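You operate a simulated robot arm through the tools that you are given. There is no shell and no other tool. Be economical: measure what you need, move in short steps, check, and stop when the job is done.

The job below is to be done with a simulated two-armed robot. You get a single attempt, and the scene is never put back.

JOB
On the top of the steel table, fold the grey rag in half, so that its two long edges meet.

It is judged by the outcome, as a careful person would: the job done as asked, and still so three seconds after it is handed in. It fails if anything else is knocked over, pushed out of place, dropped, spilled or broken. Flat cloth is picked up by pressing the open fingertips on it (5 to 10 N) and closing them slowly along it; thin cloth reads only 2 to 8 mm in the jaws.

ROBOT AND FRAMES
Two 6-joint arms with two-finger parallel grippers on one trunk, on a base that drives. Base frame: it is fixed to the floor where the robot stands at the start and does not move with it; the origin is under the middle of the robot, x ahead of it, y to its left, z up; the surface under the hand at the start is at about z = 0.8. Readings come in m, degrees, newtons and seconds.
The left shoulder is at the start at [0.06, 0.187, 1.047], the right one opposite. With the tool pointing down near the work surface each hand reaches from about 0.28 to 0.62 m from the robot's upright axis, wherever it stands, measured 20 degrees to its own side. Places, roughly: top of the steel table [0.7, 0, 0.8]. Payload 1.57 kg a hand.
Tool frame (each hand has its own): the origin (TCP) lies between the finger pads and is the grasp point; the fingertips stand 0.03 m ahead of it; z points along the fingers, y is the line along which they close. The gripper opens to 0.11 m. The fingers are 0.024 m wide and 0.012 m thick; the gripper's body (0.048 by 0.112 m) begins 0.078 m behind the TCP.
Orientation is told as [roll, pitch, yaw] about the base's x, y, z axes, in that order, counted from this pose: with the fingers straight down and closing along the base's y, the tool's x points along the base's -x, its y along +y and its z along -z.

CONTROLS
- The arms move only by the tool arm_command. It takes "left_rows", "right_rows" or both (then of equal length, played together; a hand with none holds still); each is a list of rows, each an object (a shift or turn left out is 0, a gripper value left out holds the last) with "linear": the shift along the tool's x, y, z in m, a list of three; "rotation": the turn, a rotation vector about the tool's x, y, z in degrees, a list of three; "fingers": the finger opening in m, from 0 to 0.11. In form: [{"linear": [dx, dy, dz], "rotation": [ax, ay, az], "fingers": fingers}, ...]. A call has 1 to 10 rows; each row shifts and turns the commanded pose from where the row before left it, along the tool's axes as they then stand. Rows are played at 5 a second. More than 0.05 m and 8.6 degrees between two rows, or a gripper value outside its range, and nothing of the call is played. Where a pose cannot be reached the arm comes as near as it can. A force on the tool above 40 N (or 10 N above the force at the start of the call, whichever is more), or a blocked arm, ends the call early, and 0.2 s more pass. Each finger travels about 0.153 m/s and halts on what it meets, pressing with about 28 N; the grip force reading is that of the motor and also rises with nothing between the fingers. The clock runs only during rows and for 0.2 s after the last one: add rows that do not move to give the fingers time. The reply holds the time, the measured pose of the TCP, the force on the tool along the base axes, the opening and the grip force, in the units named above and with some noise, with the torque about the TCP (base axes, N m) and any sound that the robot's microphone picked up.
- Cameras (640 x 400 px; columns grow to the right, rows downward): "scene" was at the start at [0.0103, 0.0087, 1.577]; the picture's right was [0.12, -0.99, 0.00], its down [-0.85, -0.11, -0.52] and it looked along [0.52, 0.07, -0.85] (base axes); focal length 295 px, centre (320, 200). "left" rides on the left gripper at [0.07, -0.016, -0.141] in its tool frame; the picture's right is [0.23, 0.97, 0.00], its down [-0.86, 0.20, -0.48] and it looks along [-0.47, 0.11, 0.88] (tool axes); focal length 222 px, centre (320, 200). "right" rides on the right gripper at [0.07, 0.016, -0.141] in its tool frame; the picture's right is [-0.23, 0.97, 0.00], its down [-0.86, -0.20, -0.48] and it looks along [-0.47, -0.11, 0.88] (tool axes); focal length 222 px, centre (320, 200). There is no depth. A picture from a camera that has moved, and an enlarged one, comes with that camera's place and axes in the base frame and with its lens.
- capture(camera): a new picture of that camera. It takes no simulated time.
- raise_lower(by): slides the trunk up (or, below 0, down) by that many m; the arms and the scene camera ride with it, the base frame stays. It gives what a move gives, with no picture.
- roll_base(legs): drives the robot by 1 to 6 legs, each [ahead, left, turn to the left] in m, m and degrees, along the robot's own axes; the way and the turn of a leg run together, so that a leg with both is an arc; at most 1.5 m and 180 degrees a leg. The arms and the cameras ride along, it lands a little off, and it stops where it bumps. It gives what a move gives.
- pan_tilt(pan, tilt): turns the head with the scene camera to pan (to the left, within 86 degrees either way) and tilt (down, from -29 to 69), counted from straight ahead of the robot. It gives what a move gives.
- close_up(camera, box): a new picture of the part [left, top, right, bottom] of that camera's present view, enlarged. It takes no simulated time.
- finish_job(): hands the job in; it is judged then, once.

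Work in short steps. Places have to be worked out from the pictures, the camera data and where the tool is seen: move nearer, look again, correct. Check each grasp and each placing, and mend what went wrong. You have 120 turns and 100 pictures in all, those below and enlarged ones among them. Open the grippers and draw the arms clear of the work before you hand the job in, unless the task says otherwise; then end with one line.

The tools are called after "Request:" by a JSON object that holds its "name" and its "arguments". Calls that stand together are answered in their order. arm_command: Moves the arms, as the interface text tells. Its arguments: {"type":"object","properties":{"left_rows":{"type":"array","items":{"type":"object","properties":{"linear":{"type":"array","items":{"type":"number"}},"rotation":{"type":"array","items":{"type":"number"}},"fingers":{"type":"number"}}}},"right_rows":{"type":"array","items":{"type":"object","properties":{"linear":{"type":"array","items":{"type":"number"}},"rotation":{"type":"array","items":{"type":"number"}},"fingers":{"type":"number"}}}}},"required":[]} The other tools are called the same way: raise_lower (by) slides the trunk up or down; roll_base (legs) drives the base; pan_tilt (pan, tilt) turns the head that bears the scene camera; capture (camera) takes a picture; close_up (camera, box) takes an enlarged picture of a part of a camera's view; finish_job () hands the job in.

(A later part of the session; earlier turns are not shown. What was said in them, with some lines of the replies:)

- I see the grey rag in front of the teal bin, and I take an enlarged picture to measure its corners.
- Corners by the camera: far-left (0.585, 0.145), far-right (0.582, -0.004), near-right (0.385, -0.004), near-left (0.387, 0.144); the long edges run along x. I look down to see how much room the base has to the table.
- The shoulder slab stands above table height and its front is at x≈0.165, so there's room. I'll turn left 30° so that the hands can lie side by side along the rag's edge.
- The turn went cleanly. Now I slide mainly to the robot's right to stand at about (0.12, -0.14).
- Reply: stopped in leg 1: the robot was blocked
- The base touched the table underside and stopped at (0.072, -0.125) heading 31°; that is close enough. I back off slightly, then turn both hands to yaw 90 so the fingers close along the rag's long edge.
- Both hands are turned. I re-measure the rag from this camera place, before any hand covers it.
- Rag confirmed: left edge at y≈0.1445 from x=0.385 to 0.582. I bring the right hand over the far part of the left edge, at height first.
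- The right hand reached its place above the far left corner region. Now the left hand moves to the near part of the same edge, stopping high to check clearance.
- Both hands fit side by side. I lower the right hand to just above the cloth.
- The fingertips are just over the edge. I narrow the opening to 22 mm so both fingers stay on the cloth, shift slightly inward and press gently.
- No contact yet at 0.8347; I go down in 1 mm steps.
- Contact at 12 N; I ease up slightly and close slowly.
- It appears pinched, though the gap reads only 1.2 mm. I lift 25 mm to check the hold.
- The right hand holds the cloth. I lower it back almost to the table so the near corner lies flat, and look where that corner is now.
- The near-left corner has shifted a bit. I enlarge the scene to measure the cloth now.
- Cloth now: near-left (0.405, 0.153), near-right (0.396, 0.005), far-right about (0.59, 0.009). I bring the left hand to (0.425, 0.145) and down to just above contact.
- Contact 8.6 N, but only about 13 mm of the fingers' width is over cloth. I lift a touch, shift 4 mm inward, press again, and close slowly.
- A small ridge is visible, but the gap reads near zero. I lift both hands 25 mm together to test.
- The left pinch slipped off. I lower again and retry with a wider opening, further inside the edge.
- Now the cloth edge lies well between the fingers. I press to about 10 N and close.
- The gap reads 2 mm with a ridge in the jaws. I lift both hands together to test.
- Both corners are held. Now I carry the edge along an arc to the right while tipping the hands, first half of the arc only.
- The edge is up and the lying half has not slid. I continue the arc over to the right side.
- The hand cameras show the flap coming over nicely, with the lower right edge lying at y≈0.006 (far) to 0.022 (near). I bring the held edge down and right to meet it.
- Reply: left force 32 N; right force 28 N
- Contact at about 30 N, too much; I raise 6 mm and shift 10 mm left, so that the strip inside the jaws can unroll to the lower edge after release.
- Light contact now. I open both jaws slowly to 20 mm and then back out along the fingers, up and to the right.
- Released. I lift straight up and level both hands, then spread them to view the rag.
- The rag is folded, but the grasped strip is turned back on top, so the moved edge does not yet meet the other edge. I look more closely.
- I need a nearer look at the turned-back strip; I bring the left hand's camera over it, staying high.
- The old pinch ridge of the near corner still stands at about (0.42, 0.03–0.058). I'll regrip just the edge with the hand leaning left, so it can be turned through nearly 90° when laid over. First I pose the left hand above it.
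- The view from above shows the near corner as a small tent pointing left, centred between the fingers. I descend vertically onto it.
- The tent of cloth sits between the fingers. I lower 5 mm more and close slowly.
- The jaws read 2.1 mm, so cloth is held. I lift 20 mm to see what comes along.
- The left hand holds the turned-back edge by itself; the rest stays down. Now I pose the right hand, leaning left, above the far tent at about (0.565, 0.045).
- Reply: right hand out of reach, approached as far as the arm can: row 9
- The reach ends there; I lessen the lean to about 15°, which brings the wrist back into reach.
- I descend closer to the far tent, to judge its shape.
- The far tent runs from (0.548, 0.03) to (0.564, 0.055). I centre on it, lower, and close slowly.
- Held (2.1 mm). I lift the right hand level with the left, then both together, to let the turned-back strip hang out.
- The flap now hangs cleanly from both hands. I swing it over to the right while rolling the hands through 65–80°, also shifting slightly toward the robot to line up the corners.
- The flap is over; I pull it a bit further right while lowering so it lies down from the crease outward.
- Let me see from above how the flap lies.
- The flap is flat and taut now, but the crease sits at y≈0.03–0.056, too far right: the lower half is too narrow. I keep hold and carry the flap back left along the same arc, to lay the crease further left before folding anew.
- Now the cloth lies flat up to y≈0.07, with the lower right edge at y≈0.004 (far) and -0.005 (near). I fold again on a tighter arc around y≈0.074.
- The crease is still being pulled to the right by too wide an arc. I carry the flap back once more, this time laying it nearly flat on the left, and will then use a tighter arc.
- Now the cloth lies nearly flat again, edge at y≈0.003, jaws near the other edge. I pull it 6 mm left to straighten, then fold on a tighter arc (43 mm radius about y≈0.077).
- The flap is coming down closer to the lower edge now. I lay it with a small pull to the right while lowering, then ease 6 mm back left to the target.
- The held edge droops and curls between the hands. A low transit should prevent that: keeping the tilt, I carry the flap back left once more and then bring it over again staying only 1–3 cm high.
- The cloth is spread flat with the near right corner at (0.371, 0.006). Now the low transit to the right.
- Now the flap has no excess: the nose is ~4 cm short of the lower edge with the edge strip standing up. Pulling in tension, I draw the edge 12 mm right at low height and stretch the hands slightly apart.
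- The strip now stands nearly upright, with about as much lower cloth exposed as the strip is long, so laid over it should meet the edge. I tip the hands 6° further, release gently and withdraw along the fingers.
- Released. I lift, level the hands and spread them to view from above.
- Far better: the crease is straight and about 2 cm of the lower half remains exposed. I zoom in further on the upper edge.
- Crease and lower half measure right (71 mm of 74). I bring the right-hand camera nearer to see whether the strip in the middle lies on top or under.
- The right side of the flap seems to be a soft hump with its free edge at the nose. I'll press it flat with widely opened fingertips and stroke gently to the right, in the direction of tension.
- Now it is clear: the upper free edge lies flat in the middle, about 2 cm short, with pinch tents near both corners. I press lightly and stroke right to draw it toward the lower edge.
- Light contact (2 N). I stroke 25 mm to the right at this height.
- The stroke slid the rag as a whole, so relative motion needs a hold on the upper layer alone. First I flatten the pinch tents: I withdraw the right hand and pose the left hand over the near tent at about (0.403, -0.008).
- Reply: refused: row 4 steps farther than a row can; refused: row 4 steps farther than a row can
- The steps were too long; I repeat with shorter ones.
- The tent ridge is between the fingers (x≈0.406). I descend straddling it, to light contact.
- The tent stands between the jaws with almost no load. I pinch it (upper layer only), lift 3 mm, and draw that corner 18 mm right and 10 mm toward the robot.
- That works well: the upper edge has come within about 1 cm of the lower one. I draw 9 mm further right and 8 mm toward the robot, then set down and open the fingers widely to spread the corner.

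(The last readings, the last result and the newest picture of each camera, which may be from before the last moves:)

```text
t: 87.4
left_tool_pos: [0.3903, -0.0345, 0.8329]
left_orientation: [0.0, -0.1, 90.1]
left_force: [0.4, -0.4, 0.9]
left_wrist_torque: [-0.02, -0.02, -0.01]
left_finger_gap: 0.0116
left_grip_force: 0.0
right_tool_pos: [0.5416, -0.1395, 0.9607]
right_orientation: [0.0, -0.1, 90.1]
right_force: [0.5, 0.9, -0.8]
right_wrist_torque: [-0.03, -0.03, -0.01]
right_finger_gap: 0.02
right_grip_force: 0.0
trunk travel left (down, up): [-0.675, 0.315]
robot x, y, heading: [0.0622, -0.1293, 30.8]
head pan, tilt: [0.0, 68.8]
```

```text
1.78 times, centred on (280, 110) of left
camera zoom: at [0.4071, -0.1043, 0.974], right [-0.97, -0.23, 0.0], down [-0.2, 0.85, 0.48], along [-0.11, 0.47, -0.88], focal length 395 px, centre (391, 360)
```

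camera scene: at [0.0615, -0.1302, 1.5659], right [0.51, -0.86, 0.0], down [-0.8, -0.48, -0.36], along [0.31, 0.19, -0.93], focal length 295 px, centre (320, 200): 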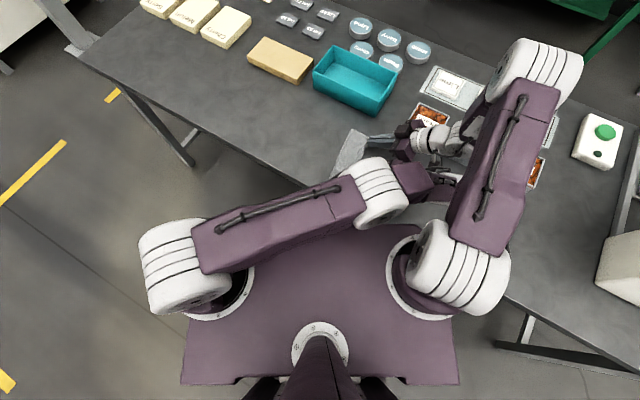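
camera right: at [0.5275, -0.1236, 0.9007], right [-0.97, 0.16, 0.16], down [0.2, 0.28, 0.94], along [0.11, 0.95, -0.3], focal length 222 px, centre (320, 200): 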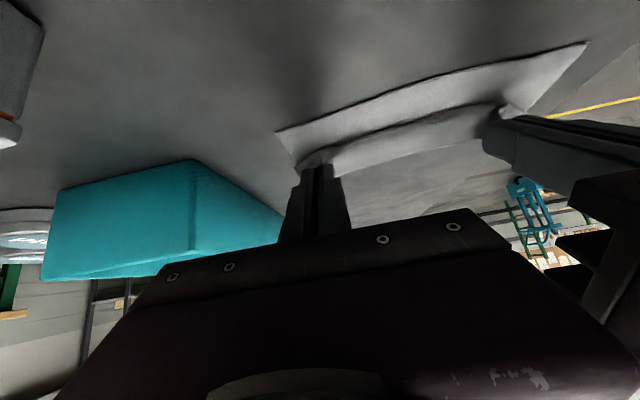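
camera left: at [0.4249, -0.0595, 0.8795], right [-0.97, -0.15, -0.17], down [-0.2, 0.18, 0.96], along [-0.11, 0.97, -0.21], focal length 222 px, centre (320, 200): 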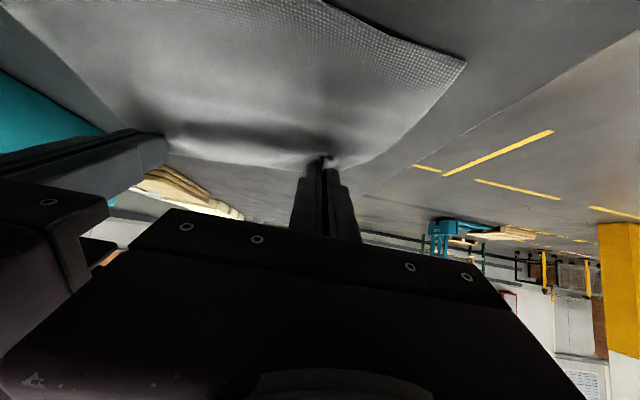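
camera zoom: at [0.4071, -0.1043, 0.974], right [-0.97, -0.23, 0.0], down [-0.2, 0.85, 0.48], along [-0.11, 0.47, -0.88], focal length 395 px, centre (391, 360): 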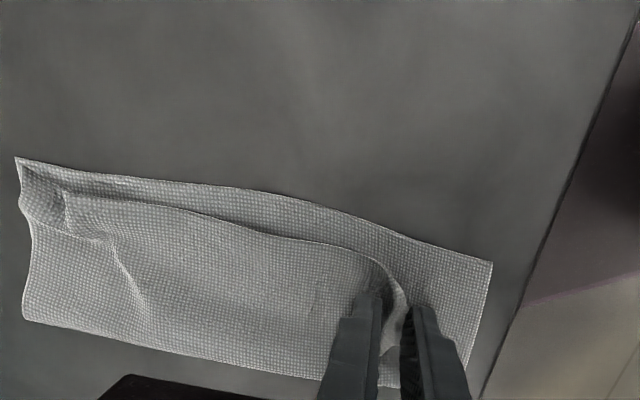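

The gap is now about 1 cm. I press lightly and spread the fingers to flatten the tent.

Request:
{"name": "arm_command", "arguments": {"left_rows": [{"linear": [0, 0, 0.0012]}, {"fingers": 0.02}, {"fingers": 0.028}, {"fingers": 0.036}, {"fingers": 0.044}, {"fingers": 0.052}, {}, {"linear": [0, 0, -0.02]}, {"linear": [0, 0, -0.03]}, {}]}}

Request:
{"name": "close_up", "arguments": {"camera": "left", "box": [100, 0, 460, 220]}}

```text
t: 89.6
left_tool_pos: [0.3903, -0.0343, 0.8818]
left_orientation: [0.1, 0.0, 90.1]
left_force: [-0.1, 0.5, 0.2]
left_wrist_torque: [-0.01, 0.03, -0.03]
left_finger_gap: 0.0522
left_grip_force: 0.0
right_tool_pos: [0.5408, -0.1389, 0.9609]
right_orientation: [-0.1, 0.0, 90.2]
right_force: [0.8, -0.3, -0.2]
right_wrist_torque: [-0.06, 0.04, 0.02]
right_finger_gap: 0.0201
right_grip_force: 0.0
trunk travel left (down, up): [-0.675, 0.315]
robot x, y, heading: [0.0646, -0.125, 31.0]
head pan, tilt: [0.0, 68.8]
```

```text
1.78 times, centred on (280, 110) of left
camera zoom: at [0.4067, -0.1044, 1.0228], right [-0.97, -0.23, 0.0], down [-0.2, 0.85, 0.48], along [-0.11, 0.47, -0.88], focal length 395 px, centre (391, 360)
```

zoom: 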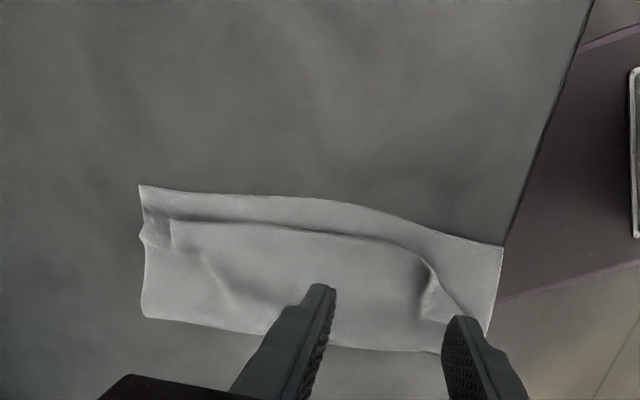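

I look closely at the near corner.

Request:
{"name": "close_up", "arguments": {"camera": "left", "box": [300, 110, 400, 200]}}

```text
4.44 times, centred on (350, 155) of left
camera zoom: at [0.4067, -0.1044, 1.0228], right [-0.97, -0.23, 0.0], down [-0.2, 0.85, 0.48], along [-0.11, 0.47, -0.88], focal length 987 px, centre (187, 400)
```

zoom: 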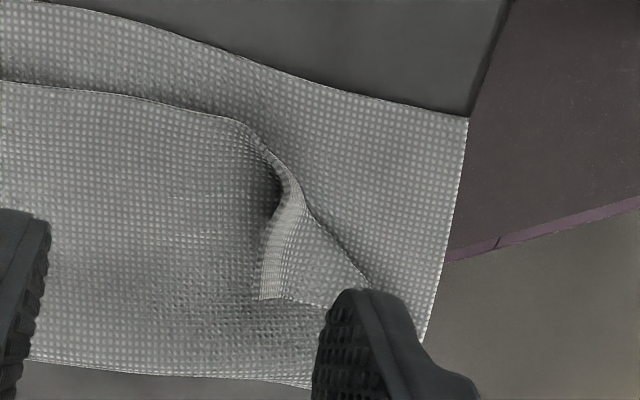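

The near corner of the upper layer is folded back on top as a small triangle, and the rag has crept to the table's near edge. First I press the rag's middle and slide it as a whole 35 mm away and 30 mm left.

Request:
{"name": "arm_command", "arguments": {"left_rows": [{"linear": [-0.01, -0.035, 0]}, {"linear": [-0.01, -0.03, 0.02]}, {"linear": [0, 0, 0.02]}, {"linear": [0, 0, 0.008]}, {"linear": [0, 0, 0.002]}, {}]}}

```text
t: 91.0
left_tool_pos: [0.4539, -0.015, 0.8324]
left_orientation: [0.0, 0.0, 90.1]
left_force: [-0.2, 0.3, 6.0]
left_wrist_torque: [0.01, 0.04, -0.01]
left_finger_gap: 0.0519
left_grip_force: 0.1
right_tool_pos: [0.5405, -0.1387, 0.9618]
right_orientation: [0.0, 0.0, 90.2]
right_force: [-0.2, -0.2, 0.0]
right_wrist_torque: [0.01, 0.0, 0.0]
right_finger_gap: 0.0199
right_grip_force: 0.0
trunk travel left (down, up): [-0.675, 0.315]
robot x, y, heading: [0.0632, -0.1279, 30.8]
head pan, tilt: [0.0, 68.8]
```

Pressing with 6 N; I slide the rag slowly, then lift off.

Request:
{"name": "arm_command", "arguments": {"left_rows": [{"linear": [-0.006, -0.007, 0]}, {"linear": [-0.006, -0.007, 0]}, {"linear": [-0.006, -0.007, 0]}, {"linear": [-0.006, -0.007, 0]}, {"linear": [-0.006, -0.007, 0]}, {}, {"linear": [0, 0, -0.02]}, {"linear": [0, 0.03, -0.03]}, {"linear": [0.01, 0.04, 0], "fingers": 0.02}, {"linear": [0.02, 0.02, 0]}]}}

Request:
{"name": "close_up", "arguments": {"camera": "left", "box": [140, 40, 460, 240]}}

```text
t: 93.2
left_tool_pos: [0.4004, -0.014, 0.8819]
left_orientation: [0.0, -0.1, 90.2]
left_force: [0.8, -1.1, -0.4]
left_wrist_torque: [0.01, -0.01, 0.02]
left_finger_gap: 0.0202
left_grip_force: 0.0
right_tool_pos: [0.5407, -0.1398, 0.9615]
right_orientation: [0.0, 0.1, 90.1]
right_force: [-0.6, 0.2, -0.8]
right_wrist_torque: [0.01, 0.0, -0.03]
right_finger_gap: 0.0198
right_grip_force: 0.1
trunk travel left (down, up): [-0.675, 0.315]
robot x, y, heading: [0.0619, -0.1277, 30.8]
head pan, tilt: [0.0, 68.8]
```

```text
2.00 times, centred on (300, 140) of left
camera zoom: at [0.4165, -0.0838, 1.0234], right [-0.97, -0.23, 0.0], down [-0.2, 0.85, 0.48], along [-0.11, 0.47, -0.88], focal length 444 px, centre (360, 320)
```

zoom: 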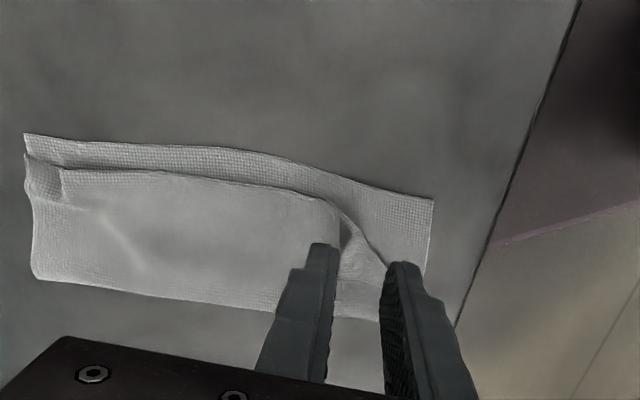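

The rag is safely on the table, near-right corner at (0.369, -0.039). I go for the folded-back triangle: straddle it at (0.406, -0.005), descend to light touch and pinch.

Request:
{"name": "arm_command", "arguments": {"left_rows": [{"linear": [-0.009, -0.005, 0.02]}, {"linear": [0, 0, 0.02]}, {"linear": [0, 0, 0.008]}, {"linear": [0, 0, 0.0015]}, {"fingers": 0.014}, {"fingers": 0.009}, {"fingers": 0.004}, {"fingers": 0.0}, {}]}}

Request:
{"name": "close_up", "arguments": {"camera": "left", "box": [220, 40, 440, 200]}}

```text
t: 95.2
left_tool_pos: [0.4041, -0.0053, 0.8317]
left_orientation: [0.0, 0.0, 90.2]
left_force: [0.2, 0.6, 5.8]
left_wrist_torque: [0.05, 0.04, -0.04]
left_finger_gap: 0.0022
left_grip_force: 23.4
right_tool_pos: [0.5406, -0.1382, 0.9616]
right_orientation: [-0.1, -0.1, 90.1]
right_force: [0.4, 0.7, 0.2]
right_wrist_torque: [0.0, 0.01, 0.04]
right_finger_gap: 0.0199
right_grip_force: 0.1
trunk travel left (down, up): [-0.675, 0.315]
robot x, y, heading: [0.0648, -0.1288, 31.1]
head pan, tilt: [0.0, 68.8]
```

```text
2.50 times, centred on (330, 120) of left
camera zoom: at [0.4213, -0.0749, 0.9734], right [-0.97, -0.23, 0.0], down [-0.2, 0.85, 0.48], along [-0.11, 0.47, -0.88], focal length 555 px, centre (295, 400)
```

zoom: 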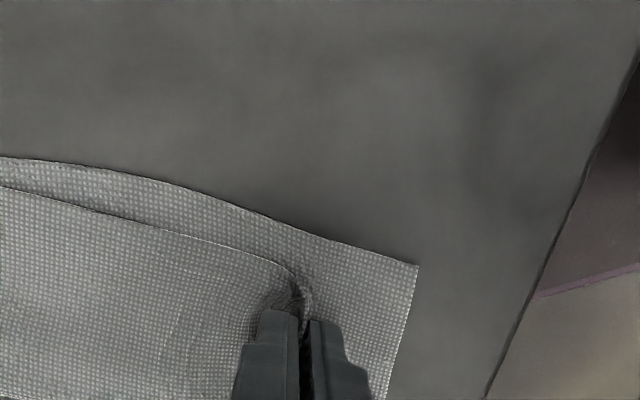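

Held (2.2 mm). I flip the triangle over: a small hop toward the near-right corner with a 36° roll.

Request:
{"name": "arm_command", "arguments": {"left_rows": [{"linear": [0.005, 0.0037, -0.0103], "rotation": [0, -6, 0]}, {"linear": [0.0094, 0.0037, -0.006], "rotation": [0, -6, 0]}, {"linear": [0.0108, 0.0037, -0.0023], "rotation": [0, -6, 0]}, {"linear": [0.0104, 0.0037, -0.0002], "rotation": [0, -6, 0]}, {"linear": [0.008, 0.0037, 0.0009], "rotation": [0, -6, 0]}, {"linear": [0.0072, 0.0037, 0.0013], "rotation": [0, -6, 0]}, {}]}}

Request:
{"name": "close_up", "arguments": {"camera": "left", "box": [160, 40, 440, 220]}}

```text
t: 96.8
left_tool_pos: [0.3816, -0.0539, 0.8362]
left_orientation: [0.0, -36.1, 90.1]
left_force: [-0.3, -0.1, -0.2]
left_wrist_torque: [0.01, -0.02, -0.01]
left_finger_gap: 0.0018
left_grip_force: 23.7
right_tool_pos: [0.5403, -0.1379, 0.9613]
right_orientation: [0.0, 0.0, 90.1]
right_force: [0.1, 0.0, 0.3]
right_wrist_torque: [-0.02, -0.01, 0.01]
right_finger_gap: 0.02
right_grip_force: 0.0
trunk travel left (down, up): [-0.675, 0.315]
robot x, y, heading: [0.0612, -0.1295, 30.7]
head pan, tilt: [0.0, 68.8]
```

```text
2.22 times, centred on (300, 130) of left
camera zoom: at [0.3993, -0.1934, 0.9088], right [-0.97, -0.18, -0.13], down [-0.2, 0.41, 0.89], along [-0.11, 0.89, -0.43], focal length 494 px, centre (364, 356)
```

zoom: 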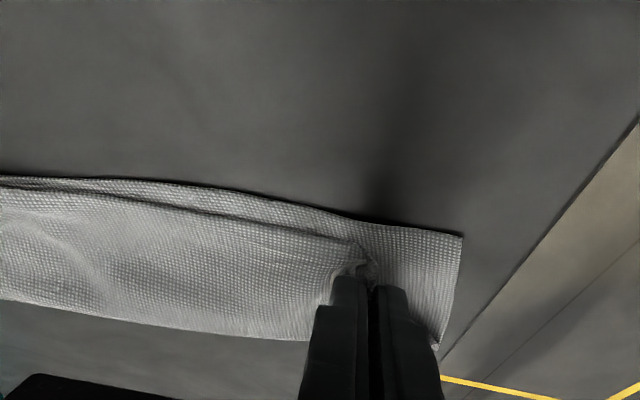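

The whole rag slid along with the corner. I'll pin it with the right hand on the middle while the left hand keeps holding the corner.

Request:
{"name": "arm_command", "arguments": {"right_rows": [{"linear": [-0.04, 0.01, 0], "fingers": 0.04}, {"linear": [-0.04, 0.005, 0.02]}, {"linear": [-0.028, 0, 0.03]}, {"linear": [0, 0, 0.04]}, {"linear": [0, 0, 0.03]}, {"linear": [0, 0, 0.007]}, {"linear": [0, 0, 0.003]}, {}]}}

```text
t: 98.1
left_tool_pos: [0.3772, -0.0459, 0.8317]
left_orientation: [1.1, -37.5, 89.6]
left_force: [1.4, -3.3, 23.9]
left_wrist_torque: [0.1, -0.11, -0.02]
left_finger_gap: 0.0019
left_grip_force: 24.1
right_tool_pos: [0.5271, -0.0322, 0.8477]
right_orientation: [-0.6, -0.3, 89.9]
right_force: [0.2, -1.1, 0.2]
right_wrist_torque: [-0.01, 0.0, 0.01]
right_finger_gap: 0.0401
right_grip_force: 0.1
trunk travel left (down, up): [-0.675, 0.315]
robot x, y, heading: [0.061, -0.1257, 30.9]
head pan, tilt: [0.0, 68.8]
stopped in row 6 (left hand): the force on the tool passed its limit at 42 N (the readings are from after the stop); the commanded pose is now the measured one
```

The arms touched each other, so I back the right hand up at once.

Request:
{"name": "arm_command", "arguments": {"right_rows": [{"linear": [0, 0, -0.02]}, {"linear": [0, 0, -0.03]}, {"linear": [0.02, -0.01, -0.03]}, {"linear": [0.03, -0.01, 0]}, {}]}}

Request:
{"name": "capture", "arguments": {"camera": "scene"}}

```text
t: 99.3
left_tool_pos: [0.3784, -0.0461, 0.8324]
left_orientation: [1.1, -37.1, 89.7]
left_force: [1.0, 0.6, 27.6]
left_wrist_torque: [0.25, -0.13, 0.0]
left_finger_gap: 0.0019
left_grip_force: 23.6
right_tool_pos: [0.5469, -0.0807, 0.9258]
right_orientation: [-0.5, -0.3, 90.0]
right_force: [-0.3, 0.1, 0.1]
right_wrist_torque: [0.01, -0.02, 0.02]
right_finger_gap: 0.0399
right_grip_force: 0.1
trunk travel left (down, up): [-0.675, 0.315]
robot x, y, heading: [0.0623, -0.1269, 30.8]
head pan, tilt: [0.0, 68.8]
```

```text
3 pictures are left
camera scene: at [0.0596, -0.1304, 1.566], right [0.51, -0.86, 0.0], down [-0.8, -0.48, -0.36], along [0.31, 0.19, -0.93], focal length 295 px, centre (320, 200)
```

scene: 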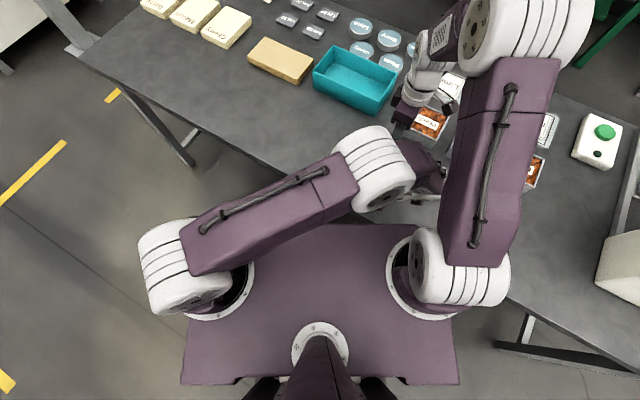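

The tubs and bin are in place. With the left hand levelled, both hands had room before, so I roll the left hand upright, still holding the corner, lightly raised.

Request:
{"name": "arm_command", "arguments": {"left_rows": [{"linear": [-0.0054, 0, -0.0022], "rotation": [0, 6.2, 0]}, {"linear": [-0.0031, 0, 0.0007], "rotation": [0, 6.2, 0]}, {"linear": [-0.0031, 0, 0.0004], "rotation": [0, 6.2, 0]}, {"linear": [-0.0031, 0, 0], "rotation": [0, 6.2, 0]}, {"linear": [-0.0032, 0, -0.0004], "rotation": [0, 6.2, 0]}, {"linear": [-0.003, 0, -0.0007], "rotation": [0, 6.1, 0]}, {}]}}

Request:
{"name": "arm_command", "arguments": {"right_rows": [{"linear": [-0.025, 0.006, 0.03]}, {"linear": [-0.025, 0.006, 0.03]}, {"linear": [0, 0, 0.02]}, {"linear": [0, 0, 0.008]}, {"linear": [0, 0, 0.003]}, {}]}}

```text
t: 100.9
left_tool_pos: [0.3779, -0.0287, 0.8409]
left_orientation: [1.0, 0.1, 90.4]
left_force: [0.0, -0.1, -0.7]
left_wrist_torque: [0.0, -0.05, -0.02]
left_finger_gap: 0.0018
left_grip_force: 23.8
right_tool_pos: [0.5481, -0.0808, 0.9249]
right_orientation: [-0.4, -0.3, 90.1]
right_force: [0.1, -0.1, 0.1]
right_wrist_torque: [0.04, 0.02, 0.0]
right_finger_gap: 0.0403
right_grip_force: 0.2
trunk travel left (down, up): [-0.675, 0.315]
robot x, y, heading: [0.0607, -0.1266, 30.7]
head pan, tilt: [0.0, 68.8]
```

```text
t: 102.3
left_tool_pos: [0.3779, -0.0283, 0.8412]
left_orientation: [1.0, 0.0, 90.3]
left_force: [-0.1, 0.4, 0.7]
left_wrist_torque: [-0.02, -0.01, 0.01]
left_finger_gap: 0.0018
left_grip_force: 23.7
right_tool_pos: [0.5351, -0.0307, 0.8343]
right_orientation: [-0.5, -0.3, 90.1]
right_force: [0.3, 0.0, -0.2]
right_wrist_torque: [0.0, -0.02, 0.02]
right_finger_gap: 0.0401
right_grip_force: 0.0
trunk travel left (down, up): [-0.675, 0.315]
robot x, y, heading: [0.0662, -0.1257, 31.0]
head pan, tilt: [0.0, 68.8]
```

No contact between arms this time. I press the right fingertips on for the pin, then draw the held corner 14 mm right.

Request:
{"name": "arm_command", "arguments": {"right_rows": [{"linear": [0, 0, 0.002]}, {"linear": [0, 0, 0.0015]}, {}, {}, {}, {}], "left_rows": [{}, {}, {"linear": [0.005, 0.001, 0]}, {"linear": [0.005, 0.001, 0]}, {"linear": [0.004, 0.001, 0]}, {}]}}

Request:
{"name": "close_up", "arguments": {"camera": "left", "box": [100, 0, 460, 220]}}

```text
t: 103.7
left_tool_pos: [0.3738, -0.0428, 0.8439]
left_orientation: [0.9, 0.0, 90.4]
left_force: [0.2, -0.2, -0.4]
left_wrist_torque: [-0.05, -0.09, 0.03]
left_finger_gap: 0.0018
left_grip_force: 23.5
right_tool_pos: [0.5347, -0.0303, 0.8323]
right_orientation: [-0.6, -0.3, 90.0]
right_force: [2.6, 1.6, 29.6]
right_wrist_torque: [-0.19, 0.62, 0.0]
right_finger_gap: 0.0373
right_grip_force: 0.0
trunk travel left (down, up): [-0.675, 0.315]
robot x, y, heading: [0.0664, -0.1273, 30.9]
head pan, tilt: [0.0, 68.8]
```

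```text
1.78 times, centred on (280, 110) of left
camera zoom: at [0.3927, -0.1127, 0.9833], right [-0.97, -0.23, 0.01], down [-0.2, 0.85, 0.48], along [-0.12, 0.47, -0.88], focal length 395 px, centre (391, 360)
```

zoom: 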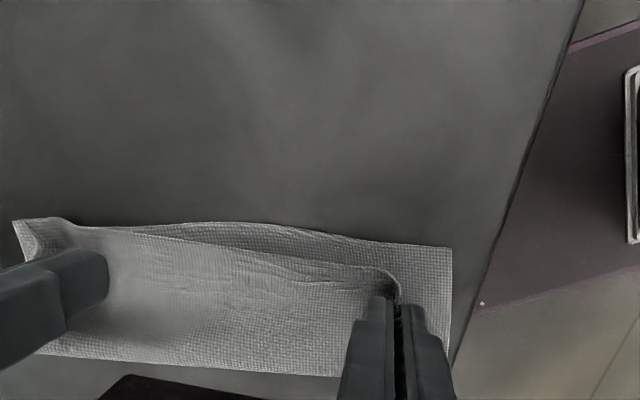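

The pin works: along the far half the upper edge now meets the lower edge, and near the corner about 1 cm is left. I draw 10 mm more right and 8 mm toward the robot, lower, roll slightly, release and back out.

Request:
{"name": "arm_command", "arguments": {"left_rows": [{"linear": [0.005, 0.004, 0]}, {"linear": [0.006, 0.004, 0.004]}, {"linear": [0.0033, 0, 0.003], "rotation": [0, -6.5, 0]}, {"linear": [0.0033, 0, 0], "rotation": [0, -6.5, 0]}, {"linear": [0.0033, 0, 0], "rotation": [0, -6.5, 0]}, {"fingers": 0.006}, {"fingers": 0.016}, {"linear": [0, 0, -0.01]}, {"linear": [0, 0, -0.02]}, {"linear": [0.01, 0, -0.03]}]}}

```text
t: 106.1
left_tool_pos: [0.3454, -0.0582, 0.8586]
left_orientation: [6.7, -23.0, 90.4]
left_force: [0.2, -0.7, -0.4]
left_wrist_torque: [0.02, 0.01, -0.01]
left_finger_gap: 0.0161
left_grip_force: 0.0
right_tool_pos: [0.5435, -0.0358, 0.8359]
right_orientation: [-1.0, -0.7, 88.8]
right_force: [0.9, 0.4, -0.7]
right_wrist_torque: [-0.05, 0.02, -0.02]
right_finger_gap: 0.04
right_grip_force: 0.1
trunk travel left (down, up): [-0.675, 0.315]
robot x, y, heading: [0.063, -0.127, 30.9]
head pan, tilt: [0.0, 68.8]
stopped in row 10 (left hand): the arm was blocked; the commanded pose is now the measured one
```

The hands brushed at the end of the retreat. I lift the right hand straight up first, then the left.

Request:
{"name": "arm_command", "arguments": {"right_rows": [{"linear": [0, 0, -0.02]}, {"linear": [0, -0.005, -0.03]}, {"linear": [0, -0.01, -0.03]}, {"linear": [0.03, 0, -0.02]}, {"linear": [0.04, 0, 0]}, {"linear": [0.03, 0, 0]}, {}]}}

Request:
{"name": "arm_command", "arguments": {"left_rows": [{"linear": [-0.008, 0, -0.02]}, {"linear": [-0.01, 0, -0.025]}, {"linear": [-0.01, 0, -0.03], "rotation": [0, 8, 0]}, {"linear": [-0.02, 0, -0.02], "rotation": [0, 8, 0]}, {"linear": [-0.04, 0, 0], "rotation": [0, 7, 0]}, {"linear": [-0.045, 0, 0]}, {"linear": [-0.045, 0, 0]}, {"linear": [-0.045, 0, 0]}, {"linear": [-0.045, 0, 0]}, {}]}}

Request:
{"name": "close_up", "arguments": {"camera": "scene", "box": [330, 120, 430, 200]}}

```text
t: 107.7
left_tool_pos: [0.3457, -0.06, 0.8592]
left_orientation: [6.6, -22.8, 90.4]
left_force: [-1.0, 0.6, 0.5]
left_wrist_torque: [0.0, 0.02, -0.03]
left_finger_gap: 0.016
left_grip_force: 0.1
right_tool_pos: [0.5549, -0.1374, 0.9356]
right_orientation: [-1.0, -0.7, 89.0]
right_force: [-0.1, 0.1, 0.0]
right_wrist_torque: [0.01, -0.03, -0.03]
right_finger_gap: 0.0402
right_grip_force: 0.0
trunk travel left (down, up): [-0.675, 0.315]
robot x, y, heading: [0.0631, -0.1266, 30.8]
head pan, tilt: [0.0, 68.8]
```

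```text
t: 109.9
left_tool_pos: [0.3468, 0.173, 0.9704]
left_orientation: [6.1, -0.1, 93.0]
left_force: [1.4, -0.8, -0.1]
left_wrist_torque: [0.04, 0.03, -0.01]
left_finger_gap: 0.0162
left_grip_force: 0.2
right_tool_pos: [0.5544, -0.1386, 0.9358]
right_orientation: [-0.9, -0.8, 89.0]
right_force: [-0.5, -0.7, -0.3]
right_wrist_torque: [0.01, 0.0, 0.01]
right_finger_gap: 0.0402
right_grip_force: 0.1
trunk travel left (down, up): [-0.675, 0.315]
robot x, y, heading: [0.0609, -0.1294, 31.0]
head pan, tilt: [0.0, 68.8]
```

```text
5.00 times, centred on (380, 160) of scene
camera zoom: at [0.0622, -0.1313, 1.5658], right [0.51, -0.86, 0.0], down [-0.8, -0.48, -0.36], along [0.31, 0.19, -0.93], focal length 1474 px, centre (20, 400)
```

zoom: 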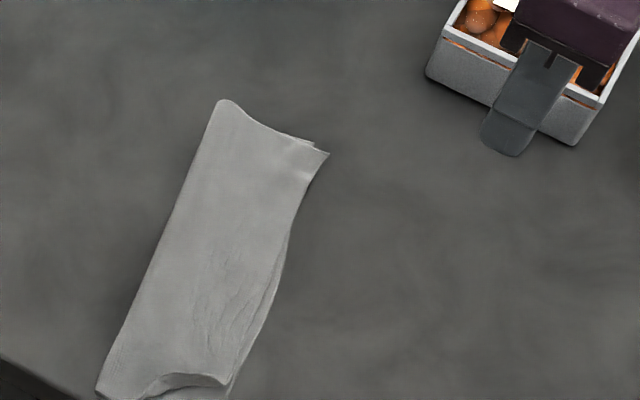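

The long edges now lie together along nearly the whole length. I use the last picture to check the near end and the surroundings.

Request:
{"name": "close_up", "arguments": {"camera": "scene", "box": [320, 130, 420, 220]}}

```text
4.44 times, centred on (370, 175) of scene
camera zoom: at [0.0622, -0.1313, 1.5658], right [0.51, -0.86, 0.0], down [-0.8, -0.48, -0.36], along [0.31, 0.19, -0.93], focal length 1310 px, centre (98, 311)
```

zoom: 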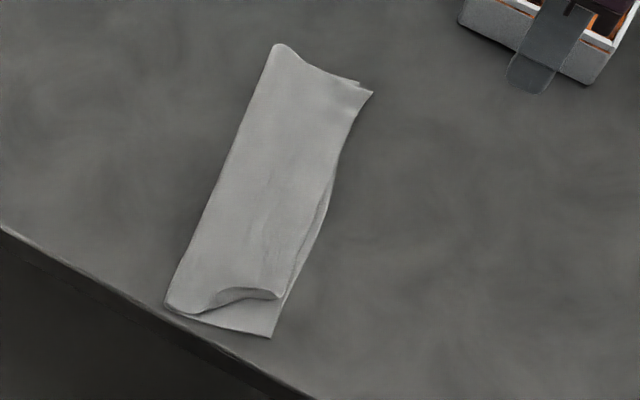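

The rag is folded in half on the table with its long edges together; only the near corner of the upper layer is slightly puckered. With no pictures left, I won't risk disturbing it; I just open the grippers and raise the hands clear.

Request:
{"name": "arm_command", "arguments": {"right_rows": [{"linear": [0, 0, -0.04]}, {"linear": [0, 0, -0.04], "fingers": 0.08}, {}], "left_rows": [{"linear": [0, 0, -0.03]}, {"linear": [0, 0, -0.03], "fingers": 0.08}, {}]}}

Request:
{"name": "finish_job", "arguments": {}}

```text
t: 110.7
left_tool_pos: [0.352, 0.1714, 1.0305]
left_orientation: [6.1, -0.1, 93.2]
left_force: [-0.7, -0.7, -0.3]
left_wrist_torque: [-0.03, 0.0, -0.01]
left_finger_gap: 0.0798
left_grip_force: 0.1
right_tool_pos: [0.5555, -0.1367, 1.0162]
right_orientation: [-1.0, -0.7, 89.0]
right_force: [-0.5, -0.3, 0.2]
right_wrist_torque: [-0.04, 0.02, -0.03]
right_finger_gap: 0.0799
right_grip_force: 0.1
trunk travel left (down, up): [-0.675, 0.315]
robot x, y, heading: [0.0611, -0.1291, 31.0]
head pan, tilt: [0.0, 68.8]
```

```text
The job is handed in.
```

The grey rag is folded in half on the steel table with its long edges lying within about 5 mm of each other, but the near corner of the upper layer is puckered and sits about 2.5 cm short of the corner below it; nothing else looked moved in the last views, and the grippers are open with the arms clear.
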